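You operate a simulated robot arm through the tools that you are given. There is no shell and no other tool.

The job below is to be done with a simulated two-armed robot. You get a single attempt, and the scene is never put back.

JOB
Put one of the corner brackets from the top of the long bench on the top of the crate lid. Then put the cartridge labelled "35" from the top of the long bench on the top of the crate lid. Then press the minus key of the trial machine two times. Then take the setting card and put it on the orange guard plate. Then push the outer cupboard door shut. Then stack the black motor marked "3" from the fourth shelf from the bottom of the parts rack on top of the black motor marked "1". Then switch the switch one of driver one off. Then fetch the M4 parts bag from the blue bench top and set it on the black bench top. Then put the red bracket on the grey bench lower shelf. Do these in the order given. Set down upright: setting card, red bracket.

It is judged by the outcome, as a careful person would: the job done as asked, and still so three seconds after it is handed in. It fails if anything else is knocked over, pushed out of place, dropped, spilled or broken. A push-on lid holds only when it is set on centred and level and pressed home; a screw cap is set on level and turned clockwise until tight.

ROBOT AND FRAMES
Two 7-joint arms with fingered hands on one trunk, on a base that drives. Base frame: it is fixed to the floor where the robot stands at the start and does not move with it; the origin is under the middle of the robot, x ahead of it, y to its left, z up; the surface under the hand at the start is at about z = 740. Units: mm, rad, N and s.
The left shoulder is at the start at [70, 157, 1139], the right one opposite. With the tool pointing down near the work surface each hand reaches from about 300 to 900 mm from the robot's upright axis, wherever it stands, measured 20 degrees to its own side. Places, roughly: black bench top [-1100, -700, 700]; black motor [3250, 5000, 1250]; cartridge [1750, 0, 750]; corner bracket (4x4x3 cm) [700, 0, 800]; grey bench lower shelf [1200, -1700, 200]; minus key of the trial machine [2000, 1000, 700]; orange guard plate (15x11x1 cm) [2000, 0, 800]; outer cupboard door [2800, 4600, 1700]; parts bag [-250, -2250, 750]; red bracket (8x5x6 cm) [800, -1500, 800]; setting card [2750, 2000, 500]; switch one of driver one [4400, 2900, 900]; top of the crate lid [4200, -300, 400]. Payload 5 kg a hand.
The TCP of each hand is the grasp point between the finger pads, 31 mm short of the fingertips. In the tool frame z runs along the fingers and y along their closing line. Largest opening 156 mm; the body of the gripper starts 88 mm behind the TCP. The gripper is a hand of 4 fingers: y runs from the thumb to the fingers, the wrist lies at [0, 0, -249] in the tool frame.
Orientation is that of the tool frame in the base frame, as [roll, pitch, yaw] about the fixed x, y, z axes, in that order (R = Rz(yaw) Ry(pitch) Rx(roll)). With the fingers straight down and closing along the base's y, the tool's x points along the base's -x, its y along +y and its z along -z.

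CONTROLS
- The arms move only by the tool nudge_tool. It takes "left_plan", "right_plan" or both (then of equal length, played together; a hand with none holds still); each is a list that holds one entry, the list of rows, each a list of 6 numbers: the shift along the tool's x, y, z in mm, then the turn, a rotation vector about the tool's x, y, z in rad. In form: [[[dx, dy, dz, wx, wy, wz], ...]]. A call has 1 to 20 rows; each row is the pose to reach, as a shift and turn from the pose commanded when the call began, along the tool's axes at that moment. Each row takes 0.2 s and may step no farther than 50 mm and 0.15 rad from the row before; otherwise, the whole call is refused. Where a pose cannot be reached the arm comes as near as it can. A force on the tool above 40 N (or 10 N above the force at the start of the call, whichever is more), or a blocked arm, ends the call early, and 0.2 s more pass. In this call time passes only in rows, and 0.2 s behind the last. It gives the time, the measured TCP pose, the force on the tool (base axes), the opening and the grip force at its end, in the units of the frame above (readings bear some noise), with the torque about the TCP (base axes, N m) and any sound that the robot's microphone picked up.
- Cameras (640 x 400 px; columns grow to the right, rows downward): "scene" is now at [48.2, 73.1, 1335.2]; the picture's right is [1.00, -0.07, -0.00], its down [-0.06, -0.87, -0.49] and it looks along [0.03, 0.49, -0.87] (base axes); focal length 214 px, centre (320, 200). "left" rides on the left gripper at [-72, 2, -111] in its tool frame; the picture's right is [-0.02, -1.00, 0.00], its down [0.84, -0.02, -0.54] and it looks along [0.54, -0.01, 0.84] (tool axes); focal length 234 px, centre (320, 200). "right" rides on the right gripper at [72, 2, -111] in its tool frame; the picture's right is [-0.02, 1.00, 0.00], its down [-0.84, -0.02, -0.54] and it looks along [-0.54, -0.01, 0.84] (tool axes); focal length 234 px, centre (320, 200). There is no depth. A picture from a camera that has moved, and an enlarged one, comes with that camera's place and axes in the base frame and with its lens. The place of the scene camera against the robot may be out by one fixed shift of up to 12 mm in any direction.
- camera(camera): a new picture of that camera. No time passes.
- move_column(by): slides the trunk up (or, below 0, down) by that many mm; the arms and the scene camera ride with it, the base frame stays. It gives what a move gives, with no picture.
- roll_base(legs): drives the robot by 1 to 6 legs, each [ahead, turn to the left] in mm and rad, along the robot's own axes; the way and the turn of a leg run together, so that a leg with both is an arc; at most 1500 mm and 3.142 rad a leg. The arms and the cameras ride along, it lands a little off, and it stops where it bumps. It gives what a move gives.
- move_fingers(finger1, finger2, finger3, thumb_bend, hand): sets how far each is bent, from 0 (flat) to 1 (curled in); at 0.3 the hand is open as for a grip, at 0.7 the pads meet at the TCP. One left out holds its place. A second passes; each finger stops where it meets its share of the squeeze, and holds until it gets a number again. It is the only way to open and close the hand. It gives what a move gives, with no picture; readings hold the bend of each and the force on the fingers (four entries, about 0 where the hand has none), thumb and palm.
- pan_tilt(pan, tilt): turns the head with the scene camera to pan (to the left, within 1.501 rad either way) and tilt (down, from -0.506 to 1.204), counted from straight ahead of the robot. It gives what a move gives.
- inspect(camera, box): a new picture of the part [left, top, right, bottom] of that camera's present view, enlarged. No time passes.
- hand_in(): hands the job in; it is judged then, once.

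Nothing tells you exact positions but the pictures and the camera data. Unless the task says otherwise, let go and move clear before handing in.

The tools are called after "Call:" by a JSON object that holds its "name" and its "arguments". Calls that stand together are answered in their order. nudge_tool: Moves the arms, as the interface text tells. Its arguments: {"type":"object","properties":{"left_plan":{"type":"array","items":{"type":"array","items":{"type":"array","items":{"type":"number"}}}},"right_plan":{"type":"array","items":{"type":"array","items":{"type":"array","items":{"type":"number"}}}}},"required":[]} The other tools are called the same way: move_column (by) slides the trunk up or down; move_fingers (finger1, finger2, finger3, thumb_bend, hand) moves the fingers one by one; roll_base (legs) drives the base; pan_tilt (pan, tilt) turns the head that bears the scene camera; camera (camera) takes a picture; inspect (camera, box) takes an enlarged picture of a part of a camera's view; hand_in () hands the job in.

At the start:

```text
t: 0.0
left_tool_pos: [522.0, 546.5, 1013.8]
left_tcp_rot: [3.141, 0.0, -3.14]
left_contact_force: [-0.7, 0.3, -0.4]
left_wrist_torque: [-0.01, 0.0, 0.0]
left_grip_width: 155.9
left_gripper_force: 0.0
left_shape: jaw
left_bend: [0.3, 0.3, 0.3, 0.3]
left_finger forces: [0.0, 0.0, 0.0, 0.0, 0.0, 0.0]
right_tool_pos: [669.9, 111.2, 1018.7]
right_tcp_rot: [3.141, -0.001, 3.141]
right_contact_force: [0.0, -0.6, -0.5]
right_wrist_torque: [0.01, 0.03, 0.0]
right_grip_width: 155.8
right_gripper_force: 0.0
right_shape: jaw
right_bend: [0.3, 0.3, 0.3, 0.3]
right_finger forces: [0.1, 0.1, 0.0, 0.0, 0.0, 0.0]
trunk travel left (down, up): [-525.0, 415.0]
robot x, y, heading: [0.9, -1.2, -0.0]
head pan, tilt: [1.499, 1.061]
```

scene: 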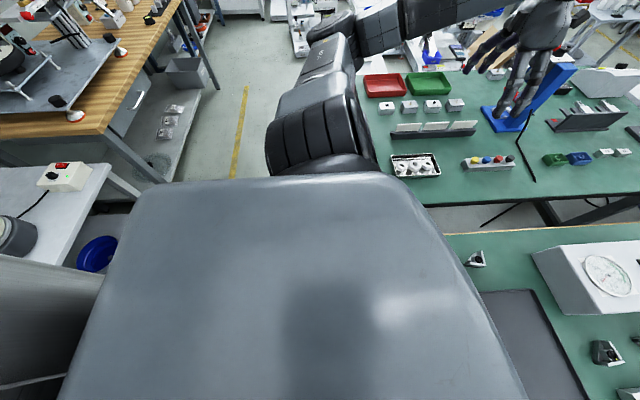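
right: 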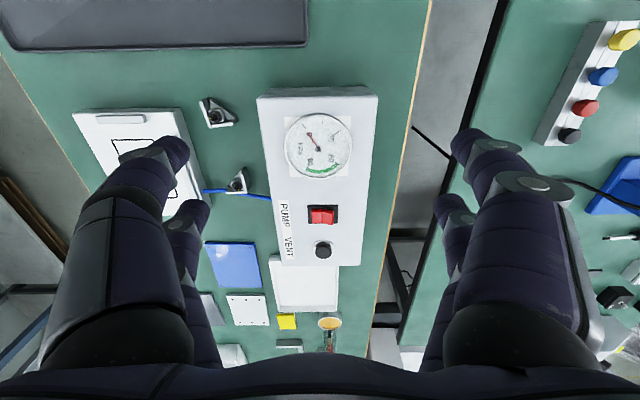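
left: 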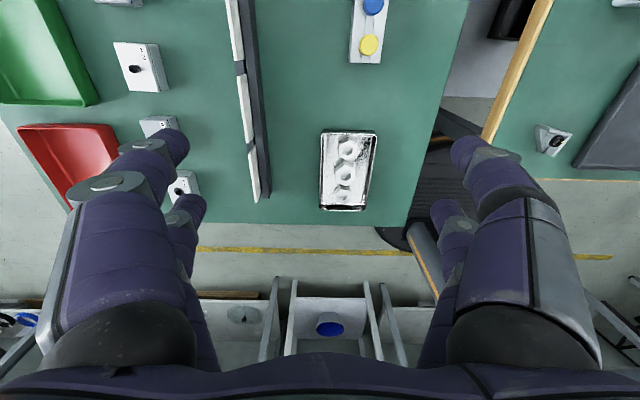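

I see green bench tops ahead with corner brackets and a pump/vent box under the right hand. First I will look around with the head to map the scene.

Call:
{"name": "pan_tilt", "arguments": {"pan": 0, "tilt": 0.6}}

Call:
{"name": "camera", "arguments": {"camera": "scene"}}

Call:
{"name": "pan_tilt", "arguments": {"pan": 0, "tilt": 0.1}}

Call:
{"name": "camera", "arguments": {"camera": "scene"}}

Call:
{"name": "pan_tilt", "arguments": {"pan": -1.0, "tilt": 0.5}}

Call:
{"name": "camera", "arguments": {"camera": "scene"}}

Call:
{"name": "pan_tilt", "arguments": {"pan": 1.0, "tilt": 0.3}}

Call:
{"name": "camera", "arguments": {"camera": "scene"}}

```text
t: 1.6
left_tool_pos: [521.1, 546.7, 1014.2]
left_tcp_rot: [3.141, -0.001, -3.141]
left_contact_force: [0.8, -0.2, 0.7]
left_wrist_torque: [0.01, 0.01, 0.0]
left_grip_width: 155.6
left_gripper_force: 0.0
left_shape: jaw
left_bend: [0.3, 0.3, 0.3, 0.3]
left_finger forces: [0.0, 0.0, 0.0, 0.1, 0.1, 0.1]
right_tool_pos: [669.6, 111.7, 1016.6]
right_tcp_rot: [3.141, -0.001, -3.141]
right_contact_force: [-0.6, 0.2, 0.7]
right_wrist_torque: [0.0, -0.01, 0.02]
right_grip_width: 155.8
right_gripper_force: 0.1
right_shape: jaw
right_bend: [0.3, 0.3, 0.3, 0.3]
right_finger forces: [0.0, 0.1, 0.0, 0.0, 0.0, 0.1]
trunk travel left (down, up): [-525.0, 415.0]
robot x, y, heading: [1.4, 1.5, -0.001]
head pan, tilt: [0.0, 0.6]
```

```text
taken
camera scene: at [131.9, 7.7, 1371.4], right [0.0, -1.0, 0.0], down [-0.57, 0.0, -0.82], along [0.82, 0.0, -0.57], focal length 214 px, centre (320, 200)
```

scene: 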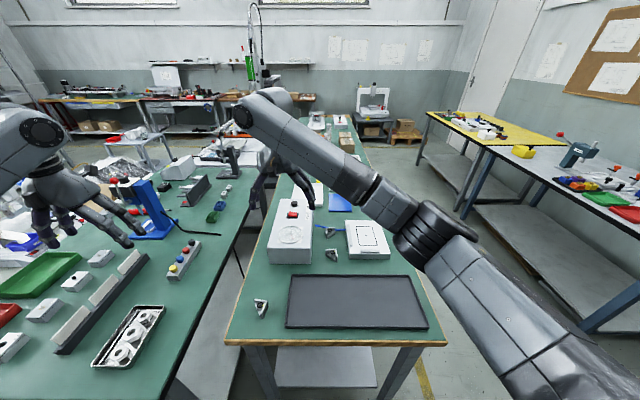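

```text
t: 2.5
left_tool_pos: [521.3, 546.0, 1013.8]
left_tcp_rot: [3.14, 0.0, -3.141]
left_contact_force: [0.7, 0.3, -0.5]
left_wrist_torque: [0.01, 0.01, 0.02]
left_grip_width: 155.8
left_gripper_force: 0.0
left_shape: jaw
left_bend: [0.3, 0.3, 0.3, 0.3]
left_finger forces: [0.0, 0.1, 0.0, 0.0, 0.1, 0.0]
right_tool_pos: [668.1, 111.1, 1018.0]
right_tcp_rot: [-3.141, -0.001, 3.142]
right_contact_force: [0.5, -0.4, 1.5]
right_wrist_torque: [0.0, 0.02, -0.03]
right_grip_width: 155.9
right_gripper_force: 0.2
right_shape: jaw
right_bend: [0.3, 0.3, 0.3, 0.3]
right_finger forces: [0.0, 0.0, 0.0, 0.0, 0.1, 0.1]
trunk travel left (down, up): [-525.0, 415.0]
robot x, y, heading: [3.8, -0.5, -0.0]
head pan, tilt: [0.0, 0.099]
```

```text
taken
camera scene: at [135.6, 7.6, 1417.5], right [0.0, -1.0, 0.0], down [-0.1, 0.0, -0.99], along [0.99, 0.0, -0.1], focal length 214 px, centre (320, 200)
```

scene: 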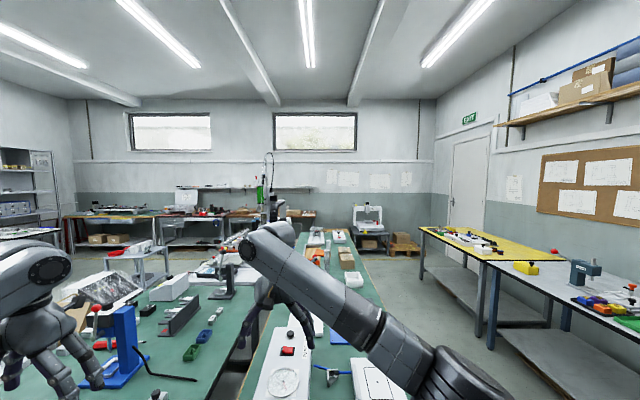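

```text
t: 3.8
left_tool_pos: [520.8, 545.5, 1013.7]
left_tcp_rot: [-3.139, 0.001, -3.141]
left_contact_force: [0.5, 0.4, 0.8]
left_wrist_torque: [0.01, 0.0, 0.01]
left_grip_width: 155.8
left_gripper_force: 0.2
left_shape: jaw
left_bend: [0.3, 0.3, 0.3, 0.3]
left_finger forces: [0.1, 0.1, 0.0, 0.1, 0.0, 0.0]
right_tool_pos: [668.2, 111.0, 1016.6]
right_tcp_rot: [3.141, -0.002, 3.141]
right_contact_force: [0.0, 0.3, 0.4]
right_wrist_torque: [-0.02, -0.02, -0.02]
right_grip_width: 156.0
right_gripper_force: 0.0
right_shape: jaw
right_bend: [0.3, 0.3, 0.3, 0.3]
right_finger forces: [0.0, 0.0, 0.0, 0.0, 0.1, 0.0]
trunk travel left (down, up): [-525.0, 415.0]
robot x, y, heading: [-2.5, -0.7, 0.001]
head pan, tilt: [-1.0, 0.499]
```

```text
taken
camera scene: at [92.8, -68.9, 1380.5], right [-0.84, -0.54, 0.0], down [-0.26, 0.4, -0.88], along [0.47, -0.74, -0.48], focal length 214 px, centre (320, 200)
```

scene: 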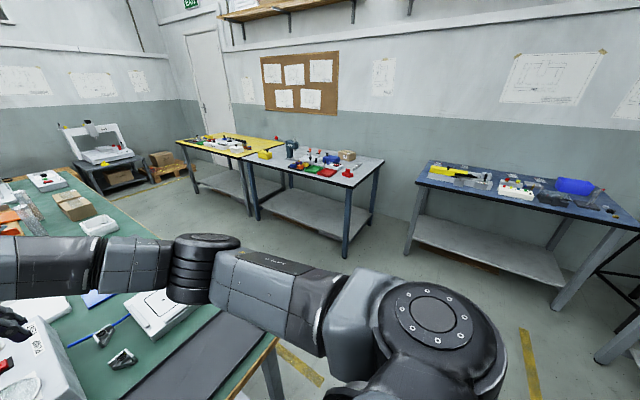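

```text
t: 5.7
left_tool_pos: [521.8, 546.6, 1014.3]
left_tcp_rot: [-3.142, 0.0, 3.14]
left_contact_force: [-0.4, -0.5, 0.2]
left_wrist_torque: [-0.04, 0.01, 0.02]
left_grip_width: 155.8
left_gripper_force: 0.1
left_shape: jaw
left_bend: [0.3, 0.3, 0.3, 0.3]
left_finger forces: [0.1, 0.0, 0.1, 0.0, 0.0, 0.0]
right_tool_pos: [670.1, 112.1, 1017.0]
right_tcp_rot: [-3.139, 0.0, 3.14]
right_contact_force: [0.0, -0.5, 0.5]
right_wrist_torque: [-0.01, -0.03, -0.02]
right_grip_width: 155.9
right_gripper_force: 0.1
right_shape: jaw
right_bend: [0.3, 0.3, 0.3, 0.3]
right_finger forces: [0.0, 0.0, 0.0, 0.1, 0.0, 0.0]
trunk travel left (down, up): [-525.0, 415.0]
robot x, y, heading: [-2.4, 1.3, 0.005]
head pan, tilt: [1.0, 0.3]
```

```text
taken
camera scene: at [94.0, 86.1, 1398.9], right [0.84, -0.54, 0.0], down [-0.16, -0.25, -0.96], along [0.52, 0.8, -0.3], focal length 214 px, centre (320, 200)
```

scene: 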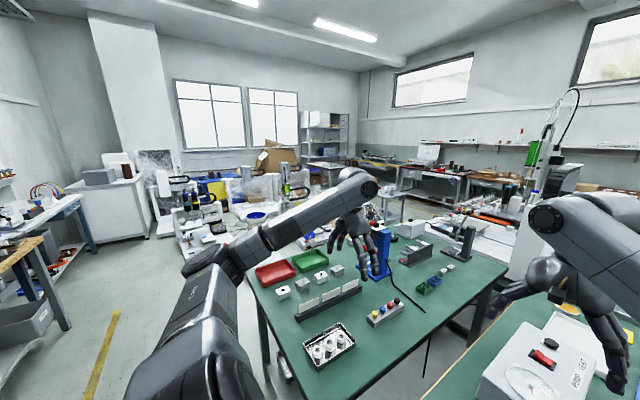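

Benches ahead, to the right (grey, yellow, blue) and to the left are visible. I raise the trunk for a better overview before planning.

Call:
{"name": "move_column", "arguments": {"by": 400}}

Call:
{"name": "pan_tilt", "arguments": {"pan": 0, "tilt": 0.5}}

Call:
{"name": "inspect", "arguments": {"camera": "scene", "box": [160, 100, 480, 300]}}

Call:
{"name": "inspect", "arguments": {"camera": "scene", "box": [240, 40, 400, 140]}}

Call:
{"name": "inspect", "arguments": {"camera": "scene", "box": [400, 0, 640, 150]}}

Call:
{"name": "inspect", "arguments": {"camera": "scene", "box": [0, 0, 280, 180]}}

```text
t: 9.6
left_tool_pos: [521.6, 547.0, 1413.6]
left_tcp_rot: [-3.141, 0.001, 3.142]
left_contact_force: [-0.4, -0.5, -0.6]
left_wrist_torque: [-0.02, 0.02, 0.03]
left_grip_width: 156.1
left_gripper_force: 0.1
left_shape: jaw
left_bend: [0.3, 0.3, 0.3, 0.3]
left_finger forces: [0.0, 0.1, 0.0, 0.0, 0.0, 0.0]
right_tool_pos: [669.3, 111.7, 1417.0]
right_tcp_rot: [-3.141, 0.0, -3.141]
right_contact_force: [0.5, -0.5, 0.3]
right_wrist_torque: [0.01, -0.02, -0.01]
right_grip_width: 155.9
right_gripper_force: 0.1
right_shape: jaw
right_bend: [0.3, 0.3, 0.3, 0.3]
right_finger forces: [0.0, 0.0, 0.0, 0.0, 0.1, 0.1]
trunk travel left (down, up): [-925.0, 15.0]
robot x, y, heading: [-2.1, -0.2, -0.004]
head pan, tilt: [1.0, 0.3]
```

```text
t: 10.8
left_tool_pos: [521.8, 546.7, 1414.4]
left_tcp_rot: [3.14, -0.001, -3.14]
left_contact_force: [-0.2, -0.1, 0.7]
left_wrist_torque: [0.0, 0.0, -0.02]
left_grip_width: 155.8
left_gripper_force: 0.0
left_shape: jaw
left_bend: [0.3, 0.3, 0.3, 0.3]
left_finger forces: [0.0, 0.1, 0.0, 0.1, 0.0, 0.0]
right_tool_pos: [668.4, 111.9, 1417.2]
right_tcp_rot: [-3.14, 0.0, -3.141]
right_contact_force: [-0.1, 0.2, 0.3]
right_wrist_torque: [0.03, -0.04, 0.02]
right_grip_width: 156.1
right_gripper_force: 0.0
right_shape: jaw
right_bend: [0.3, 0.3, 0.3, 0.3]
right_finger forces: [0.1, 0.1, 0.0, 0.1, 0.1, 0.1]
trunk travel left (down, up): [-925.0, 15.0]
robot x, y, heading: [-1.4, -1.0, 0.001]
head pan, tilt: [0.0, 0.499]
```

```text
2.00 times, centred on (320, 200) of scene
camera zoom: at [134.6, 7.8, 1780.5], right [0.0, -1.0, 0.0], down [-0.48, 0.0, -0.88], along [0.88, 0.0, -0.48], focal length 429 px, centre (320, 200)
```

zoom: 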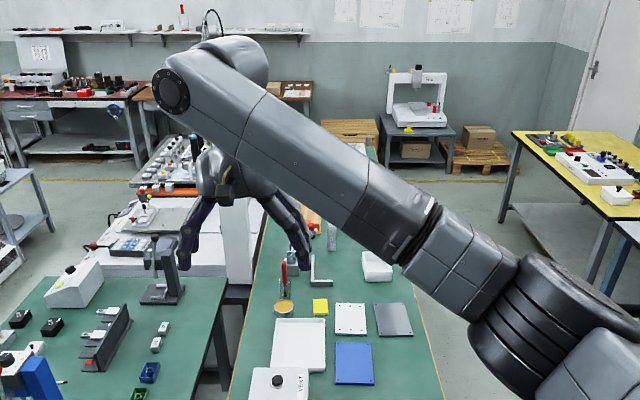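

```text
4.00 times, centred on (320, 90) of scene
camera zoom: at [134.6, 7.8, 1780.5], right [0.0, -1.0, 0.0], down [-0.48, 0.0, -0.88], along [0.88, 0.0, -0.48], focal length 858 px, centre (320, 640)
```

zoom: 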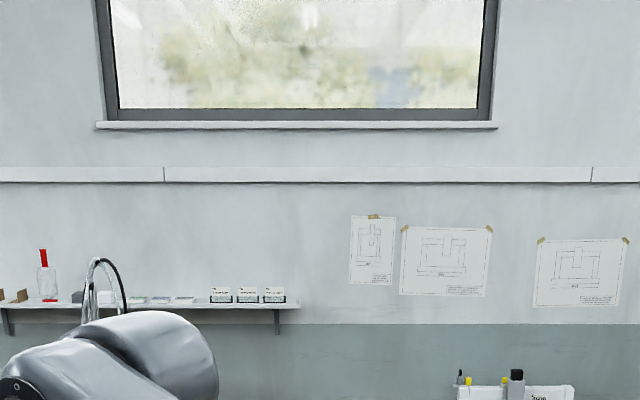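

```text
2.67 times, centred on (520, 75) of scene
camera zoom: at [134.6, 7.8, 1780.5], right [0.0, -1.0, 0.0], down [-0.48, 0.0, -0.88], along [0.88, 0.0, -0.48], focal length 572 px, centre (-213, 533)
```

zoom: 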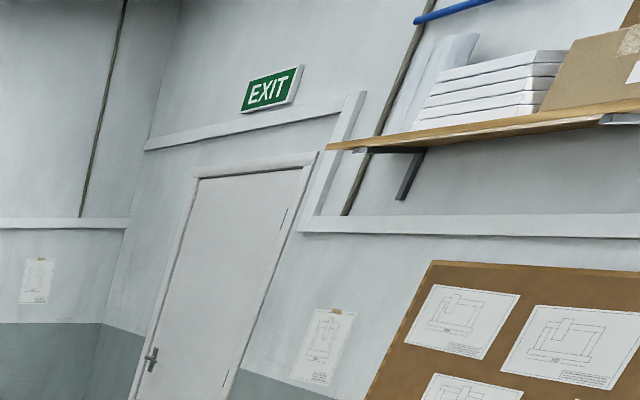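

```text
2.22 times, centred on (140, 90) of scene
camera zoom: at [134.6, 7.8, 1780.5], right [0.0, -1.0, 0.0], down [-0.48, 0.0, -0.88], along [0.88, 0.0, -0.48], focal length 477 px, centre (720, 444)
```

zoom: 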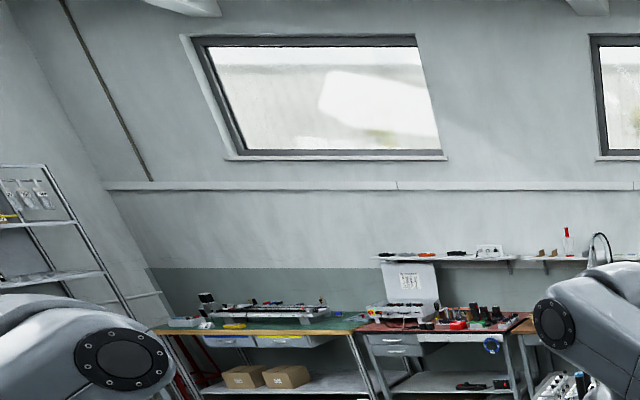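

The right arm blocks the view, so I tuck both hands back toward the body and look again.

Call:
{"name": "nudge_tool", "arguments": {"right_plan": [[[25, -40, 0, 0, 0, 0], [50, -79, 0, 0, 0, 0], [75, -118, 0, 0, 0, 0], [100, -157, 0, 0, 0, 0], [125, -196, 0, 0, 0, 0], [150, -235, 0, 0, 0, 0], [175, -274, 0, 0, 0, 0], [200, -313, 0, 0, 0, 0], [225, -352, 0, 0, 0, 0], [245, -392, 0, 0, 0, 0]]], "left_plan": [[[10, -15, 0, 0, 0, 0], [20, -30, 0, 0, 0, 0], [30, -45, 0, 0, 0, 0], [40, -60, 0, 0, 0, 0], [50, -75, 0, 0, 0, 0], [60, -90, 0, 0, 0, 0], [70, -105, 0, 0, 0, 0], [80, -120, 0, 0, 0, 0], [90, -135, 0, 0, 0, 0], [100, -150, 0, 0, 0, 0]]]}}

Call:
{"name": "camera", "arguments": {"camera": "scene"}}

Call:
{"name": "inspect", "arguments": {"camera": "scene", "box": [220, 80, 420, 205]}}

Call:
{"name": "inspect", "arguments": {"camera": "scene", "box": [160, 200, 480, 400]}}

Call:
{"name": "inspect", "arguments": {"camera": "scene", "box": [0, 80, 240, 230]}}

Call:
{"name": "inspect", "arguments": {"camera": "scene", "box": [400, 100, 640, 250]}}

```text
t: 13.0
left_tool_pos: [418.9, 393.6, 1413.6]
left_tcp_rot: [3.142, 0.002, -3.141]
left_contact_force: [-0.7, 0.1, -0.7]
left_wrist_torque: [-0.02, -0.05, 0.02]
left_grip_width: 156.0
left_gripper_force: 0.1
left_shape: jaw
left_bend: [0.3, 0.3, 0.3, 0.3]
left_finger forces: [0.0, 0.0, 0.1, 0.0, 0.1, 0.0]
right_tool_pos: [422.4, -282.8, 1419.6]
right_tcp_rot: [3.141, 0.002, -3.139]
right_contact_force: [0.0, 0.8, -0.1]
right_wrist_torque: [0.03, -0.05, 0.01]
right_grip_width: 155.9
right_gripper_force: 0.1
right_shape: jaw
right_bend: [0.3, 0.3, 0.3, 0.3]
right_finger forces: [0.0, 0.1, 0.0, 0.1, 0.1, 0.1]
trunk travel left (down, up): [-925.0, 15.0]
robot x, y, heading: [1.5, 0.7, -0.004]
head pan, tilt: [0.0, 0.499]
```

```text
taken
camera scene: at [130.6, 5.3, 1780.8], right [0.0, -1.0, 0.0], down [-0.48, 0.0, -0.88], along [0.88, 0.0, -0.48], focal length 214 px, centre (320, 200)
```

scene: 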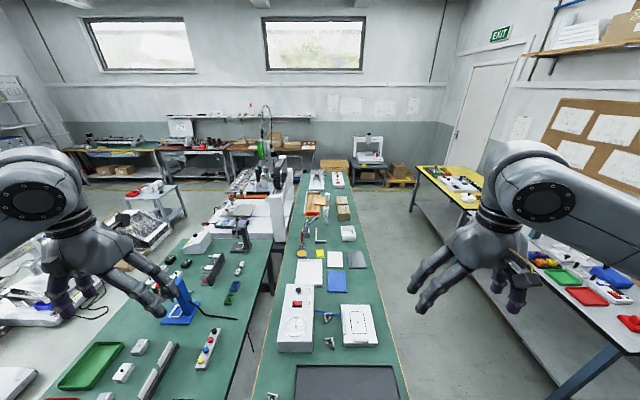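

```text
3.20 times, centred on (320, 142) of scene
camera zoom: at [130.6, 5.3, 1780.8], right [0.0, -1.0, 0.0], down [-0.48, 0.0, -0.88], along [0.88, 0.0, -0.48], focal length 686 px, centre (320, 384)
```

zoom: 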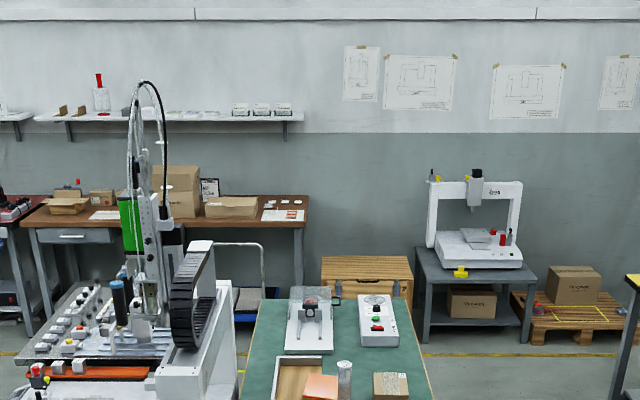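

```text
2.00 times, centred on (320, 300) of scene
camera zoom: at [130.6, 5.3, 1780.8], right [0.0, -1.0, 0.0], down [-0.48, 0.0, -0.88], along [0.88, 0.0, -0.48], focal length 429 px, centre (320, 0)
```

zoom: 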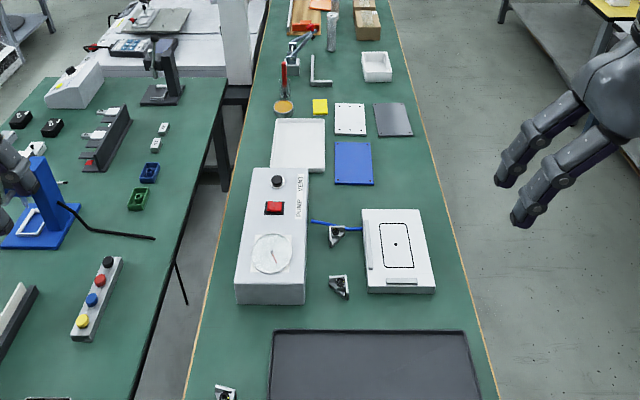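

```text
2.67 times, centred on (120, 155) of scene
camera zoom: at [130.6, 5.3, 1780.8], right [0.0, -1.0, 0.0], down [-0.48, 0.0, -0.88], along [0.88, 0.0, -0.48], focal length 572 px, centre (853, 320)
```

zoom: 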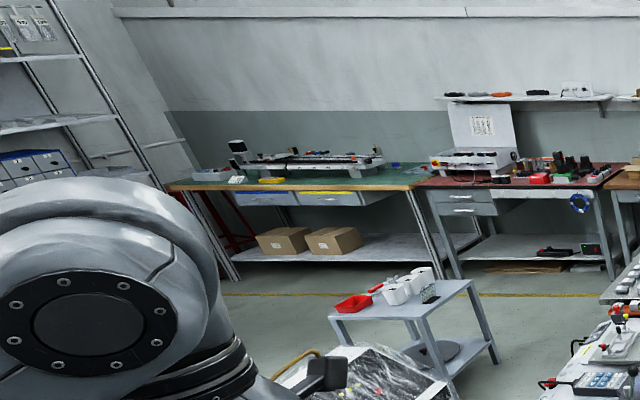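

```text
2.67 times, centred on (520, 175) of scene
camera zoom: at [130.6, 5.3, 1780.8], right [0.0, -1.0, 0.0], down [-0.48, 0.0, -0.88], along [0.88, 0.0, -0.48], focal length 572 px, centre (-213, 267)
```

zoom: 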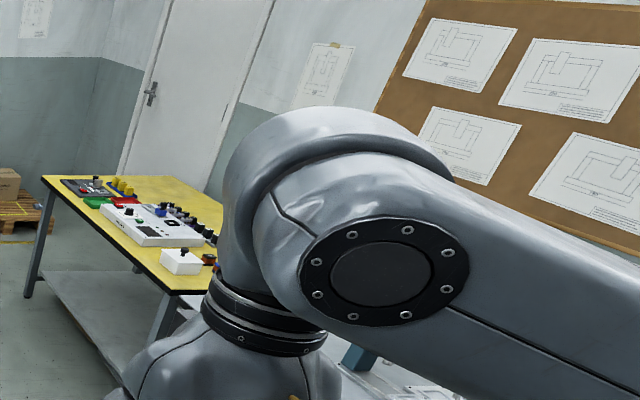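

The bracket at about (475, 180) near the bench's near corner stands clear, so I will take that one with the left hand. I lower the trunk and bring the left hand over it.

Call:
{"name": "move_column", "arguments": {"by": -400}}

Call:
{"name": "nudge_tool", "arguments": {"left_plan": [[[-10, -36, 0, 0, 0, 0], [-20, -72, 10, 0, 0, 0], [-30, -108, 20, 0, 0, 0], [-40, -144, 30, 0, 0, 0], [-50, -180, 50, 0, 0, 0], [-56, -214, 80, 0, 0, 0], [-56, -214, 120, 0, 0, 0], [-56, -214, 140, 0, 0, 0]]]}}

Call:
{"name": "camera", "arguments": {"camera": "left"}}

Call:
{"name": "pan_tilt", "arguments": {"pan": 0.35, "tilt": 0.9}}

Call:
{"name": "camera", "arguments": {"camera": "scene"}}

```text
t: 16.9
left_tool_pos: [421.2, 397.4, 1012.2]
left_tcp_rot: [3.14, 0.0, -3.142]
left_contact_force: [0.1, 0.9, 0.5]
left_wrist_torque: [-0.02, -0.03, 0.0]
left_grip_width: 156.1
left_gripper_force: 0.0
left_shape: jaw
left_bend: [0.3, 0.3, 0.3, 0.3]
left_finger forces: [0.1, 0.0, 0.0, 0.0, 0.0, 0.0]
right_tool_pos: [425.8, -282.1, 1020.5]
right_tcp_rot: [-3.141, 0.001, 3.141]
right_contact_force: [-0.6, 0.5, 0.0]
right_wrist_torque: [0.0, 0.01, -0.01]
right_grip_width: 156.0
right_gripper_force: 0.0
right_shape: jaw
right_bend: [0.3, 0.3, 0.3, 0.3]
right_finger forces: [0.0, 0.0, 0.0, 0.1, 0.0, 0.1]
trunk travel left (down, up): [-525.0, 415.0]
robot x, y, heading: [1.5, -1.5, -0.001]
head pan, tilt: [0.0, 0.499]
```

```text
t: 18.7
left_tool_pos: [477.9, 182.8, 871.5]
left_tcp_rot: [-3.142, 0.0, -3.141]
left_contact_force: [0.1, -0.8, -0.8]
left_wrist_torque: [0.03, 0.02, -0.01]
left_grip_width: 156.0
left_gripper_force: 0.0
left_shape: jaw
left_bend: [0.3, 0.3, 0.3, 0.3]
left_finger forces: [0.0, 0.1, 0.0, 0.0, 0.0, 0.0]
right_tool_pos: [424.6, -281.5, 1019.7]
right_tcp_rot: [-3.142, 0.0, -3.141]
right_contact_force: [-0.2, -0.1, -0.4]
right_wrist_torque: [0.01, 0.05, -0.01]
right_grip_width: 155.9
right_gripper_force: 0.0
right_shape: jaw
right_bend: [0.3, 0.3, 0.3, 0.3]
right_finger forces: [0.0, 0.0, 0.1, 0.1, 0.1, 0.1]
trunk travel left (down, up): [-525.0, 415.0]
robot x, y, heading: [0.9, -1.0, 0.0]
head pan, tilt: [0.0, 0.499]
```

```text
taken
camera left: at [549.7, 184.4, 984.0], right [0.02, -1.0, 0.0], down [-0.84, -0.02, 0.54], along [-0.54, -0.01, -0.84], focal length 234 px, centre (320, 200)
```

left: 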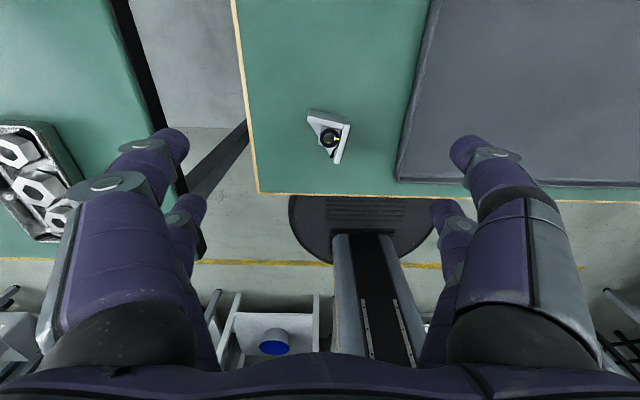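

```text
t: 19.5
left_tool_pos: [477.8, 183.6, 871.4]
left_tcp_rot: [3.141, 0.0, 3.141]
left_contact_force: [-0.6, -0.5, 0.3]
left_wrist_torque: [0.0, 0.02, 0.0]
left_grip_width: 155.9
left_gripper_force: 0.2
left_shape: jaw
left_bend: [0.3, 0.3, 0.3, 0.3]
left_finger forces: [0.0, 0.0, 0.0, 0.0, 0.1, 0.1]
right_tool_pos: [426.2, -282.0, 1021.2]
right_tcp_rot: [-3.14, 0.0, 3.141]
right_contact_force: [-0.1, 0.4, -1.3]
right_wrist_torque: [-0.03, -0.02, -0.01]
right_grip_width: 155.9
right_gripper_force: 0.0
right_shape: jaw
right_bend: [0.3, 0.3, 0.3, 0.3]
right_finger forces: [0.0, 0.0, 0.1, 0.0, 0.1, 0.1]
trunk travel left (down, up): [-525.0, 415.0]
robot x, y, heading: [-1.8, 2.5, -0.007]
head pan, tilt: [0.351, 0.901]
```

```text
taken
camera scene: at [114.5, 33.2, 1346.7], right [0.34, -0.94, 0.0], down [-0.74, -0.27, -0.62], along [0.58, 0.21, -0.78], focal length 214 px, centre (320, 200)
```

scene: 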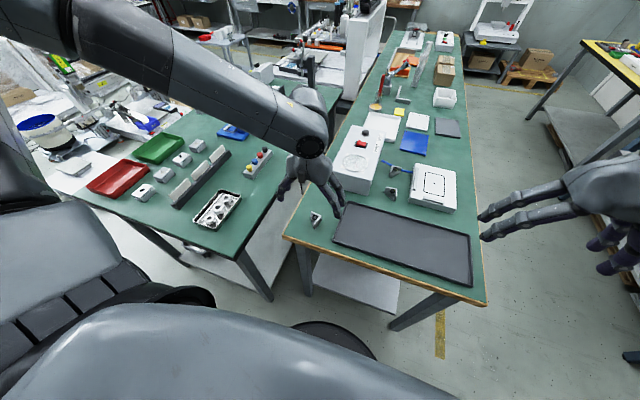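

Call:
{"name": "inspect", "arguments": {"camera": "left", "box": [270, 90, 390, 165]}}

Call:
{"name": "inspect", "arguments": {"camera": "scene", "box": [280, 190, 360, 240]}}

```text
5.33 times, centred on (330, 128) of left
camera zoom: at [549.3, 184.9, 984.4], right [0.02, -1.0, 0.0], down [-0.84, -0.02, 0.54], along [-0.54, -0.01, -0.84], focal length 1249 px, centre (267, 587)
```

zoom: 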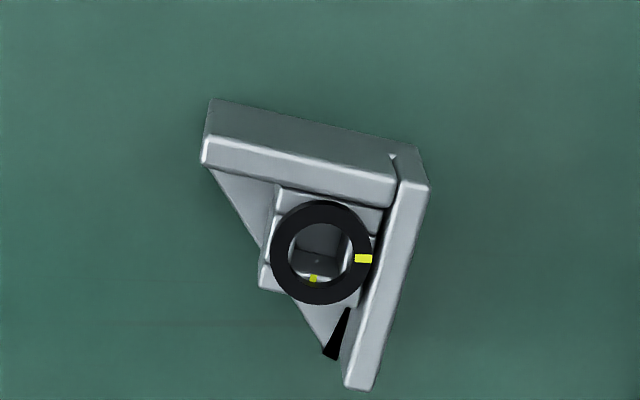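

```text
8.00 times, centred on (320, 215) of scene
camera zoom: at [114.5, 33.2, 1346.7], right [0.34, -0.94, 0.0], down [-0.74, -0.27, -0.62], along [0.58, 0.21, -0.78], focal length 1716 px, centre (320, 80)
```

zoom: 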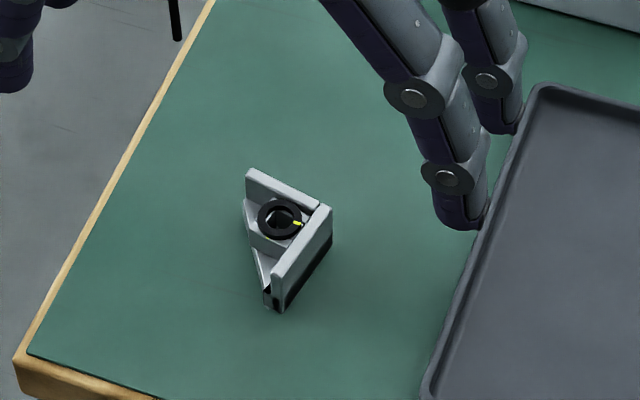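

The bracket is an L in plan with a knob in its inner corner, turned about -10 degrees. I check how the fingers are arranged before gripping.

Call:
{"name": "inspect", "arguments": {"camera": "scene", "box": [250, 120, 378, 200]}}

Call:
{"name": "inspect", "arguments": {"camera": "scene", "box": [470, 140, 640, 280]}}

Call:
{"name": "camera", "arguments": {"camera": "right"}}

```text
5.00 times, centred on (314, 160) of scene
camera zoom: at [114.5, 33.2, 1346.7], right [0.34, -0.94, 0.0], down [-0.74, -0.27, -0.62], along [0.58, 0.21, -0.78], focal length 1072 px, centre (350, 400)
```

zoom: 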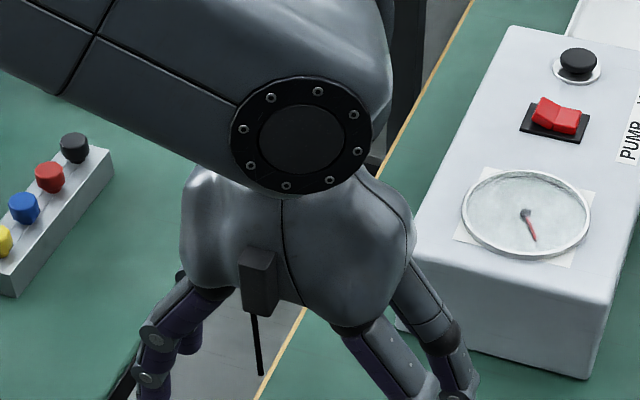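

```text
2.86 times, centred on (555, 210) of scene
camera zoom: at [114.5, 33.2, 1346.7], right [0.34, -0.94, 0.0], down [-0.74, -0.27, -0.62], along [0.58, 0.21, -0.78], focal length 613 px, centre (-351, 171)
```

zoom: 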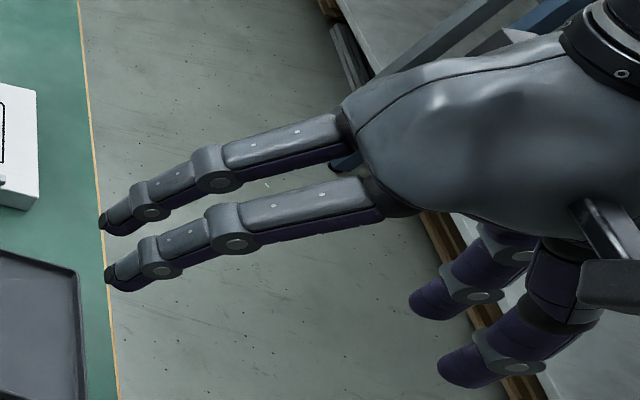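

```text
taken
camera right: at [353.6, -280.3, 1132.0], right [0.02, 1.0, 0.0], down [0.84, -0.02, 0.54], along [0.54, -0.01, -0.84], focal length 234 px, centre (320, 200)
```

right: 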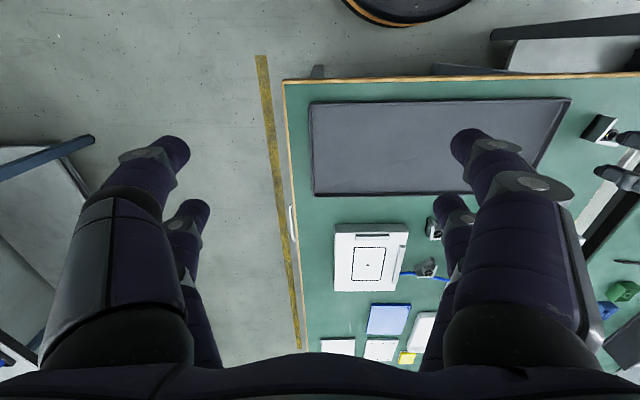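

The hand has two fingers on each side, about ±21 mm apart. I test which index drives which finger with the empty left hand.

Call:
{"name": "move_fingers", "arguments": {"hand": "left", "finger1": 0.6, "thumb_bend": 0.5}}

Call:
{"name": "camera", "arguments": {"camera": "left"}}

Call:
{"name": "move_fingers", "arguments": {"hand": "left", "finger1": 0.3, "finger2": 0.6, "thumb_bend": 0.3}}

Call:
{"name": "camera", "arguments": {"camera": "left"}}

```text
t: 20.5
left_tool_pos: [476.9, 184.0, 873.9]
left_tcp_rot: [3.141, 0.0, 3.142]
left_contact_force: [0.3, -0.7, -0.1]
left_wrist_torque: [0.0, -0.02, 0.03]
left_grip_width: 61.7
left_gripper_force: 0.0
left_shape: fingers
left_bend: [0.6, 0.3, 0.3, 0.5]
left_finger forces: [0.0, 0.0, 0.0, 0.0, 0.0, 0.0]
right_tool_pos: [425.2, -283.4, 1018.9]
right_tcp_rot: [3.141, -0.001, -3.141]
right_contact_force: [0.3, 0.1, -0.5]
right_wrist_torque: [0.0, 0.01, -0.02]
right_grip_width: 156.0
right_gripper_force: 0.0
right_shape: jaw
right_bend: [0.3, 0.3, 0.3, 0.3]
right_finger forces: [0.0, 0.1, 0.0, 0.1, 0.0, 0.0]
trunk travel left (down, up): [-525.0, 415.0]
robot x, y, heading: [0.6, 1.3, -0.001]
head pan, tilt: [0.351, 0.901]
```

```text
taken
camera left: at [549.3, 184.8, 984.3], right [0.02, -1.0, 0.0], down [-0.84, -0.02, 0.54], along [-0.54, -0.01, -0.84], focal length 234 px, centre (320, 200)
```

left: 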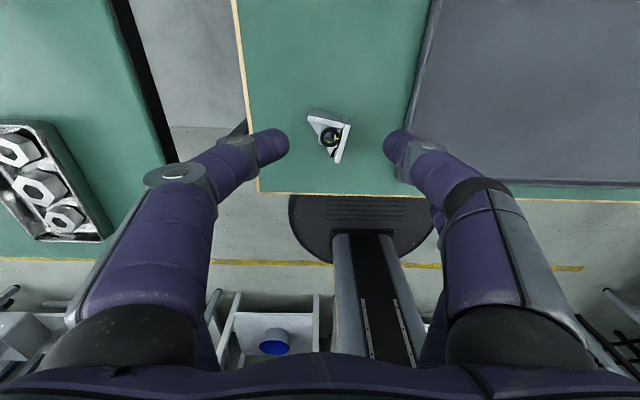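

```text
t: 21.5
left_tool_pos: [477.5, 183.5, 872.0]
left_tcp_rot: [3.141, 0.0, -3.141]
left_contact_force: [-0.3, 0.3, -0.3]
left_wrist_torque: [0.0, -0.06, 0.01]
left_grip_width: 159.5
left_gripper_force: 0.1
left_shape: fingers
left_bend: [0.3, 0.6, 0.3, 0.3]
left_finger forces: [0.0, 0.0, 0.0, 0.0, 0.0, 0.0]
right_tool_pos: [426.5, -281.8, 1020.5]
right_tcp_rot: [-3.142, 0.001, 3.141]
right_contact_force: [-0.1, -0.3, -0.8]
right_wrist_torque: [0.0, 0.0, -0.01]
right_grip_width: 155.9
right_gripper_force: 0.0
right_shape: jaw
right_bend: [0.3, 0.3, 0.3, 0.3]
right_finger forces: [0.0, 0.1, 0.0, 0.0, 0.0, 0.1]
trunk travel left (down, up): [-525.0, 415.0]
robot x, y, heading: [1.4, -1.6, -0.0]
head pan, tilt: [0.351, 0.901]
```

```text
taken
camera left: at [549.3, 184.8, 984.3], right [0.02, -1.0, 0.0], down [-0.84, -0.02, 0.54], along [-0.54, -0.01, -0.84], focal length 234 px, centre (320, 200)
```

left: 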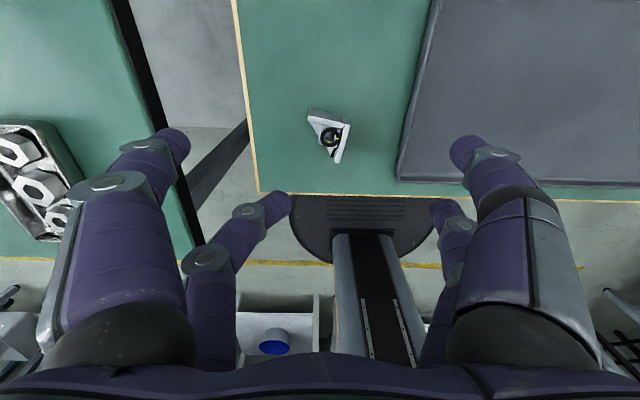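

finger1/finger2 are on the +y side (front/back), thumb/finger3 opposite. I half close the hand, turn it to match the bracket and lower partway, then look.

Call:
{"name": "move_fingers", "arguments": {"hand": "left", "finger1": 0.5, "finger2": 0.5, "finger3": 0.5, "thumb_bend": 0.5}}

Call:
{"name": "nudge_tool", "arguments": {"left_plan": [[[1, -2, 20, 0, 0, 0.08], [1, -3, 40, 0, 0, 0.17], [1.5, -3.5, 62, 0, 0, 0.17]]]}}

Call:
{"name": "camera", "arguments": {"camera": "left"}}

Call:
{"name": "inspect", "arguments": {"camera": "scene", "box": [270, 170, 366, 230]}}

```text
t: 22.5
left_tool_pos: [477.2, 182.9, 872.0]
left_tcp_rot: [-3.141, -0.001, -3.141]
left_contact_force: [1.0, 0.5, 0.1]
left_wrist_torque: [0.0, 0.03, 0.0]
left_grip_width: 81.7
left_gripper_force: 0.0
left_shape: fingers
left_bend: [0.5, 0.5, 0.5, 0.5]
left_finger forces: [0.1, 0.1, 0.0, 0.0, 0.1, 0.1]
right_tool_pos: [424.7, -281.9, 1020.4]
right_tcp_rot: [3.141, 0.0, -3.14]
right_contact_force: [0.6, 0.3, 0.0]
right_wrist_torque: [0.0, -0.01, 0.01]
right_grip_width: 156.0
right_gripper_force: 0.1
right_shape: jaw
right_bend: [0.3, 0.3, 0.3, 0.3]
right_finger forces: [0.0, 0.1, 0.0, 0.1, 0.1, 0.0]
trunk travel left (down, up): [-525.0, 415.0]
robot x, y, heading: [-0.3, 1.8, 0.004]
head pan, tilt: [0.351, 0.901]
```

```text
t: 23.3
left_tool_pos: [475.4, 180.2, 809.3]
left_tcp_rot: [3.142, 0.0, 2.97]
left_contact_force: [-0.1, -0.5, -0.2]
left_wrist_torque: [0.02, -0.02, -0.01]
left_grip_width: 81.4
left_gripper_force: 0.1
left_shape: fingers
left_bend: [0.5, 0.5, 0.5, 0.5]
left_finger forces: [0.0, 0.1, 0.0, 0.0, 0.0, 0.0]
right_tool_pos: [425.8, -282.1, 1020.0]
right_tcp_rot: [-3.141, 0.0, 3.141]
right_contact_force: [0.6, -0.4, 0.0]
right_wrist_torque: [0.0, 0.05, -0.02]
right_grip_width: 156.0
right_gripper_force: 0.1
right_shape: jaw
right_bend: [0.3, 0.3, 0.3, 0.3]
right_finger forces: [0.0, 0.0, 0.0, 0.1, 0.0, 0.0]
trunk travel left (down, up): [-525.0, 415.0]
robot x, y, heading: [1.9, -3.2, -0.003]
head pan, tilt: [0.351, 0.901]
```

```text
taken
camera left: at [546.0, 169.2, 921.7], right [-0.15, -0.99, 0.0], down [-0.83, 0.12, 0.55], along [-0.54, 0.08, -0.84], focal length 234 px, centre (320, 200)
```

left: 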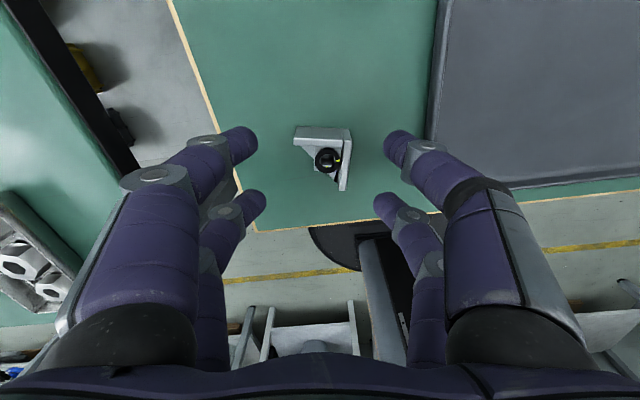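

```text
6.67 times, centred on (318, 200) of scene
camera zoom: at [114.9, 33.3, 1346.6], right [0.34, -0.94, 0.0], down [-0.74, -0.27, -0.62], along [0.58, 0.21, -0.78], focal length 1430 px, centre (333, 200)
```

zoom: 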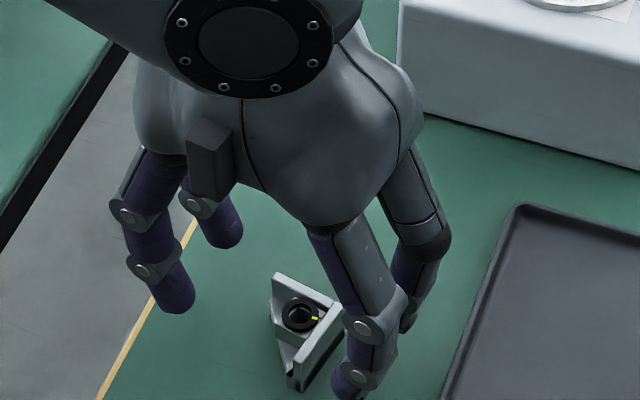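

Call:
{"name": "inspect", "arguments": {"camera": "left", "box": [270, 105, 390, 205]}}

```text
4.00 times, centred on (330, 155) of left
camera zoom: at [546.0, 169.2, 921.7], right [-0.15, -0.99, 0.0], down [-0.83, 0.12, 0.55], along [-0.54, 0.08, -0.84], focal length 937 px, centre (280, 380)
```

zoom: 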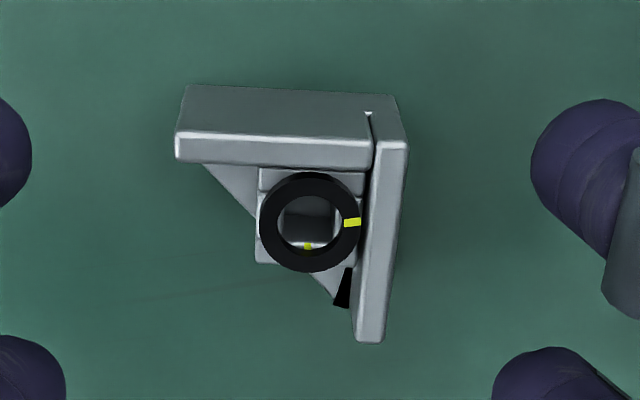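

The hand is well aligned with the bracket. I lower to the bench with the contact check and then close.

Call:
{"name": "nudge_tool", "arguments": {"left_plan": [[[0, -0.5, 12, 0, 0, 0], [0, -0.5, 22, 0, 0, 0], [0, -0.5, 29, 0, 0, 0], [0, -0.5, 34, 0, 0, 0], [0, -0.5, 37, 0, 0, 0]]]}}

Call:
{"name": "camera", "arguments": {"camera": "left"}}

Call:
{"name": "inspect", "arguments": {"camera": "scene", "box": [270, 170, 366, 230]}}

```text
t: 24.5
left_tool_pos: [477.1, 175.8, 778.3]
left_tcp_rot: [3.141, 0.011, 2.968]
left_contact_force: [-7.8, 0.9, 31.1]
left_wrist_torque: [0.18, 0.89, 0.0]
left_grip_width: 81.2
left_gripper_force: 15.7
left_shape: fingers
left_bend: [0.5, 0.49, 0.49, 0.5]
left_finger forces: [3.6, 12.7, 13.9, 0.0, 0.9, 0.0]
right_tool_pos: [424.5, -281.3, 1020.7]
right_tcp_rot: [3.141, 0.001, -3.14]
right_contact_force: [1.1, -0.2, -0.8]
right_wrist_torque: [-0.03, 0.02, -0.02]
right_grip_width: 155.9
right_gripper_force: 0.2
right_shape: jaw
right_bend: [0.3, 0.3, 0.3, 0.3]
right_finger forces: [0.0, 0.0, 0.0, 0.1, 0.0, 0.1]
trunk travel left (down, up): [-525.0, 415.0]
robot x, y, heading: [-0.1, -1.1, 0.003]
head pan, tilt: [0.351, 0.901]
stopped in row 5 (left hand): the force on the tool passed its limit at 47 N (the readings are from after the stop); the commanded pose is now the measured one
```

```text
taken
camera left: at [546.1, 164.6, 891.8], right [-0.15, -0.99, 0.0], down [-0.83, 0.12, 0.54], along [-0.53, 0.08, -0.84], focal length 234 px, centre (320, 200)
```

left: 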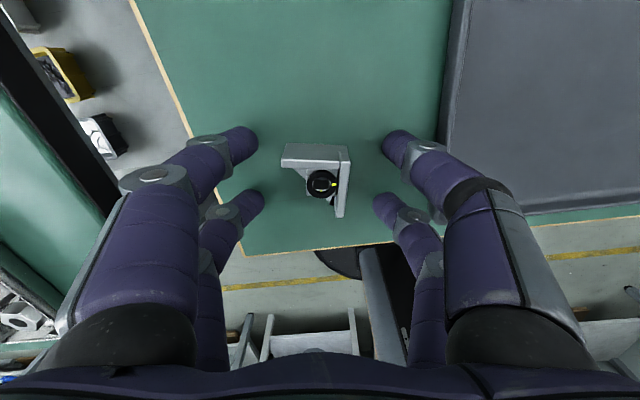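

```text
6.67 times, centred on (318, 200) of scene
camera zoom: at [111.7, 32.7, 1347.3], right [0.34, -0.94, 0.0], down [-0.73, -0.27, -0.62], along [0.58, 0.21, -0.78], focal length 1430 px, centre (333, 200)
```

zoom: 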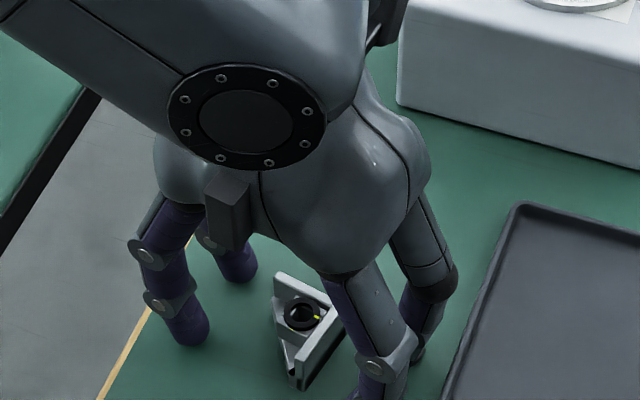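

Fingers have touched the bench at TCP z about 777. I lift a few mm, recentre, and close the front pair then all.

Call:
{"name": "nudge_tool", "arguments": {"left_plan": [[[0, 1, -2, 0, 0, 0], [0, 3.5, -4, 0, -0.011, 0]]]}}

Call:
{"name": "move_fingers", "arguments": {"hand": "left", "finger1": 0.57, "finger2": 0.55, "finger3": 0.57, "thumb_bend": 0.57}}

Call:
{"name": "inspect", "arguments": {"camera": "left", "box": [230, 100, 410, 240]}}

```text
t: 25.1
left_tool_pos: [477.3, 178.6, 779.4]
left_tcp_rot: [-3.141, 0.015, 2.972]
left_contact_force: [-1.4, -2.4, 9.9]
left_wrist_torque: [0.07, 0.26, 0.05]
left_grip_width: 80.8
left_gripper_force: 5.1
left_shape: fingers
left_bend: [0.5, 0.51, 0.49, 0.5]
left_finger forces: [0.1, 6.2, 3.5, 0.0, 0.0, 0.0]
right_tool_pos: [425.8, -282.0, 1019.8]
right_tcp_rot: [-3.14, 0.0, 3.14]
right_contact_force: [-0.8, -0.8, 0.4]
right_wrist_torque: [0.03, 0.03, 0.0]
right_grip_width: 155.9
right_gripper_force: 0.1
right_shape: jaw
right_bend: [0.3, 0.3, 0.3, 0.3]
right_finger forces: [0.1, 0.0, 0.1, 0.0, 0.1, 0.1]
trunk travel left (down, up): [-525.0, 415.0]
robot x, y, heading: [-0.3, -3.0, -0.003]
head pan, tilt: [0.351, 0.901]
```

```text
t: 26.1
left_tool_pos: [477.5, 178.8, 779.6]
left_tcp_rot: [-3.14, 0.015, 2.97]
left_contact_force: [0.0, 2.4, 5.3]
left_wrist_torque: [0.14, 0.09, -0.03]
left_grip_width: 58.0
left_gripper_force: 2.1
left_shape: fingers
left_bend: [0.56, 0.53, 0.55, 0.56]
left_finger forces: [0.0, 3.3, 1.0, 0.1, 0.0, 0.1]
right_tool_pos: [425.2, -281.6, 1019.2]
right_tcp_rot: [-3.14, 0.001, -3.142]
right_contact_force: [-0.1, -0.5, -0.3]
right_wrist_torque: [0.0, -0.02, 0.03]
right_grip_width: 156.0
right_gripper_force: 0.1
right_shape: jaw
right_bend: [0.3, 0.3, 0.3, 0.3]
right_finger forces: [0.0, 0.0, 0.1, 0.1, 0.0, 0.0]
trunk travel left (down, up): [-525.0, 415.0]
robot x, y, heading: [1.9, -3.5, 0.003]
head pan, tilt: [0.351, 0.901]
```

```text
2.86 times, centred on (320, 170) of left
camera zoom: at [546.3, 169.0, 892.8], right [-0.15, -0.99, 0.0], down [-0.84, 0.12, 0.53], along [-0.53, 0.08, -0.85], focal length 669 px, centre (320, 286)
```

zoom: 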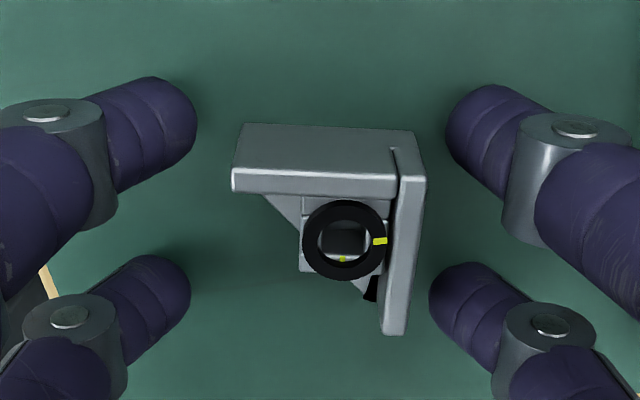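

Call:
{"name": "nudge_tool", "arguments": {"left_plan": [[[2, 0, -2, 0, 0, 0], [4, 0.5, -4, 0, -0.013, 0]]]}}

Call:
{"name": "move_fingers", "arguments": {"hand": "left", "finger1": 0.66, "finger3": 0.66, "thumb_bend": 0.66}}

Call:
{"name": "inspect", "arguments": {"camera": "left", "box": [230, 100, 410, 240]}}

```text
t: 26.7
left_tool_pos: [472.6, 180.9, 783.4]
left_tcp_rot: [3.141, 0.029, 2.969]
left_contact_force: [0.0, 0.2, 0.1]
left_wrist_torque: [0.06, -0.01, 0.01]
left_grip_width: 57.6
left_gripper_force: 0.0
left_shape: fingers
left_bend: [0.56, 0.55, 0.56, 0.56]
left_finger forces: [0.0, 0.1, 0.0, 0.0, 0.0, 0.0]
right_tool_pos: [424.6, -282.0, 1020.4]
right_tcp_rot: [-3.141, 0.001, 3.141]
right_contact_force: [-0.6, -0.6, 0.5]
right_wrist_torque: [-0.03, 0.03, -0.01]
right_grip_width: 155.8
right_gripper_force: 0.0
right_shape: jaw
right_bend: [0.3, 0.3, 0.3, 0.3]
right_finger forces: [0.1, 0.0, 0.0, 0.0, 0.0, 0.0]
trunk travel left (down, up): [-525.0, 415.0]
robot x, y, heading: [-2.0, -1.2, -0.005]
head pan, tilt: [0.351, 0.901]
```

```text
t: 27.7
left_tool_pos: [473.1, 181.0, 783.2]
left_tcp_rot: [3.141, 0.029, 2.97]
left_contact_force: [0.4, 0.0, 1.7]
left_wrist_torque: [-0.05, -0.06, 0.01]
left_grip_width: 36.1
left_gripper_force: 8.1
left_shape: fingers
left_bend: [0.6, 0.55, 0.63, 0.64]
left_finger forces: [6.9, 0.1, 3.9, 0.0, 4.1, 0.0]
right_tool_pos: [426.1, -281.9, 1019.3]
right_tcp_rot: [3.139, 0.0, -3.141]
right_contact_force: [-0.1, -0.6, 0.4]
right_wrist_torque: [-0.03, -0.02, -0.01]
right_grip_width: 156.2
right_gripper_force: 0.0
right_shape: jaw
right_bend: [0.3, 0.3, 0.3, 0.3]
right_finger forces: [0.1, 0.0, 0.0, 0.1, 0.1, 0.1]
trunk travel left (down, up): [-525.0, 415.0]
robot x, y, heading: [-0.5, 0.2, -0.0]
head pan, tilt: [0.351, 0.901]
```

```text
2.86 times, centred on (320, 170) of left
camera zoom: at [541.1, 170.4, 897.4], right [-0.15, -0.99, 0.0], down [-0.84, 0.13, 0.52], along [-0.51, 0.08, -0.85], focal length 669 px, centre (320, 286)
```

zoom: 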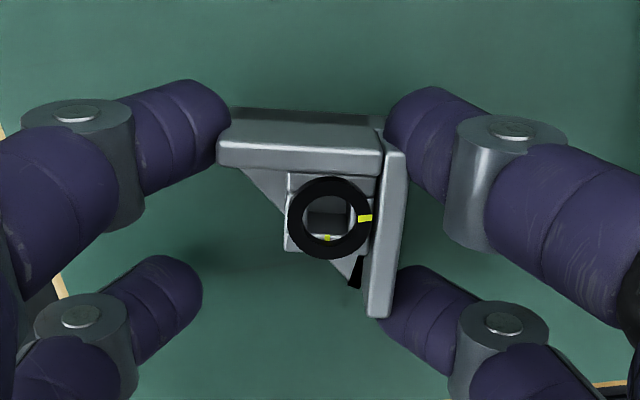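

Call:
{"name": "move_fingers", "arguments": {"hand": "left", "finger1": 0.75, "finger3": 0.68, "thumb_bend": 0.75}}

Call:
{"name": "nudge_tool", "arguments": {"left_plan": [[[0, 0, -10, 0, 0, 0], [0, 0, -30, 0, 0, 0], [0, 0, -60, 0, 0, 0], [0, 0, -100, 0, 0.029, 0]]]}}

Call:
{"name": "inspect", "arguments": {"camera": "left", "box": [230, 100, 410, 240]}}

```text
t: 28.7
left_tool_pos: [474.4, 181.1, 782.6]
left_tcp_rot: [3.141, 0.031, 2.972]
left_contact_force: [0.4, 0.9, 0.4]
left_wrist_torque: [0.0, 0.0, -0.02]
left_grip_width: 5.4
left_gripper_force: 10.4
left_shape: fingers
left_bend: [0.65, 0.55, 0.65, 0.74]
left_finger forces: [9.7, 0.0, 6.4, 0.0, 4.7, 0.1]
right_tool_pos: [425.5, -281.6, 1019.6]
right_tcp_rot: [-3.141, 0.0, 3.141]
right_contact_force: [-0.6, 0.4, -0.9]
right_wrist_torque: [0.02, -0.01, 0.0]
right_grip_width: 155.8
right_gripper_force: 0.1
right_shape: jaw
right_bend: [0.3, 0.3, 0.3, 0.3]
right_finger forces: [0.0, 0.1, 0.0, 0.0, 0.1, 0.1]
trunk travel left (down, up): [-525.0, 415.0]
robot x, y, heading: [-3.2, 2.1, -0.001]
head pan, tilt: [0.351, 0.901]
```

```text
t: 29.7
left_tool_pos: [466.0, 181.7, 885.1]
left_tcp_rot: [-3.141, 0.0, 2.97]
left_contact_force: [-0.2, 0.1, -0.1]
left_wrist_torque: [0.0, -0.02, 0.01]
left_grip_width: 5.4
left_gripper_force: 9.9
left_shape: fingers
left_bend: [0.65, 0.55, 0.65, 0.74]
left_finger forces: [9.3, 0.0, 6.2, 0.1, 4.5, 0.0]
right_tool_pos: [425.0, -281.2, 1020.7]
right_tcp_rot: [3.141, 0.0, -3.141]
right_contact_force: [0.2, 0.6, -0.8]
right_wrist_torque: [0.06, 0.0, 0.03]
right_grip_width: 155.7
right_gripper_force: 0.1
right_shape: jaw
right_bend: [0.3, 0.3, 0.3, 0.3]
right_finger forces: [0.0, 0.1, 0.0, 0.0, 0.1, 0.0]
trunk travel left (down, up): [-525.0, 415.0]
robot x, y, heading: [-0.9, 0.3, 0.001]
head pan, tilt: [0.351, 0.901]
```

```text
2.86 times, centred on (320, 170) of left
camera zoom: at [537.8, 170.9, 997.5], right [-0.15, -0.99, 0.0], down [-0.83, 0.12, 0.54], along [-0.54, 0.08, -0.84], focal length 669 px, centre (320, 286)
```

zoom: 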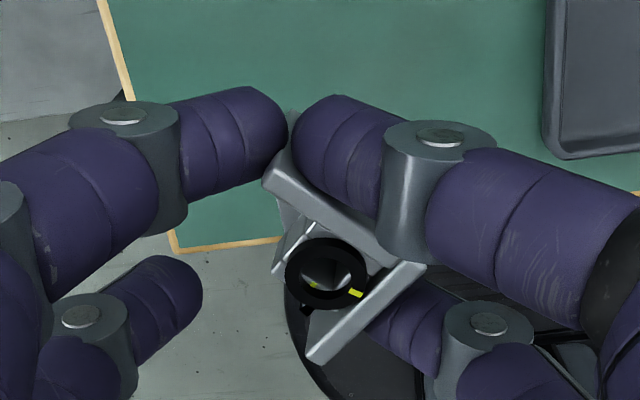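

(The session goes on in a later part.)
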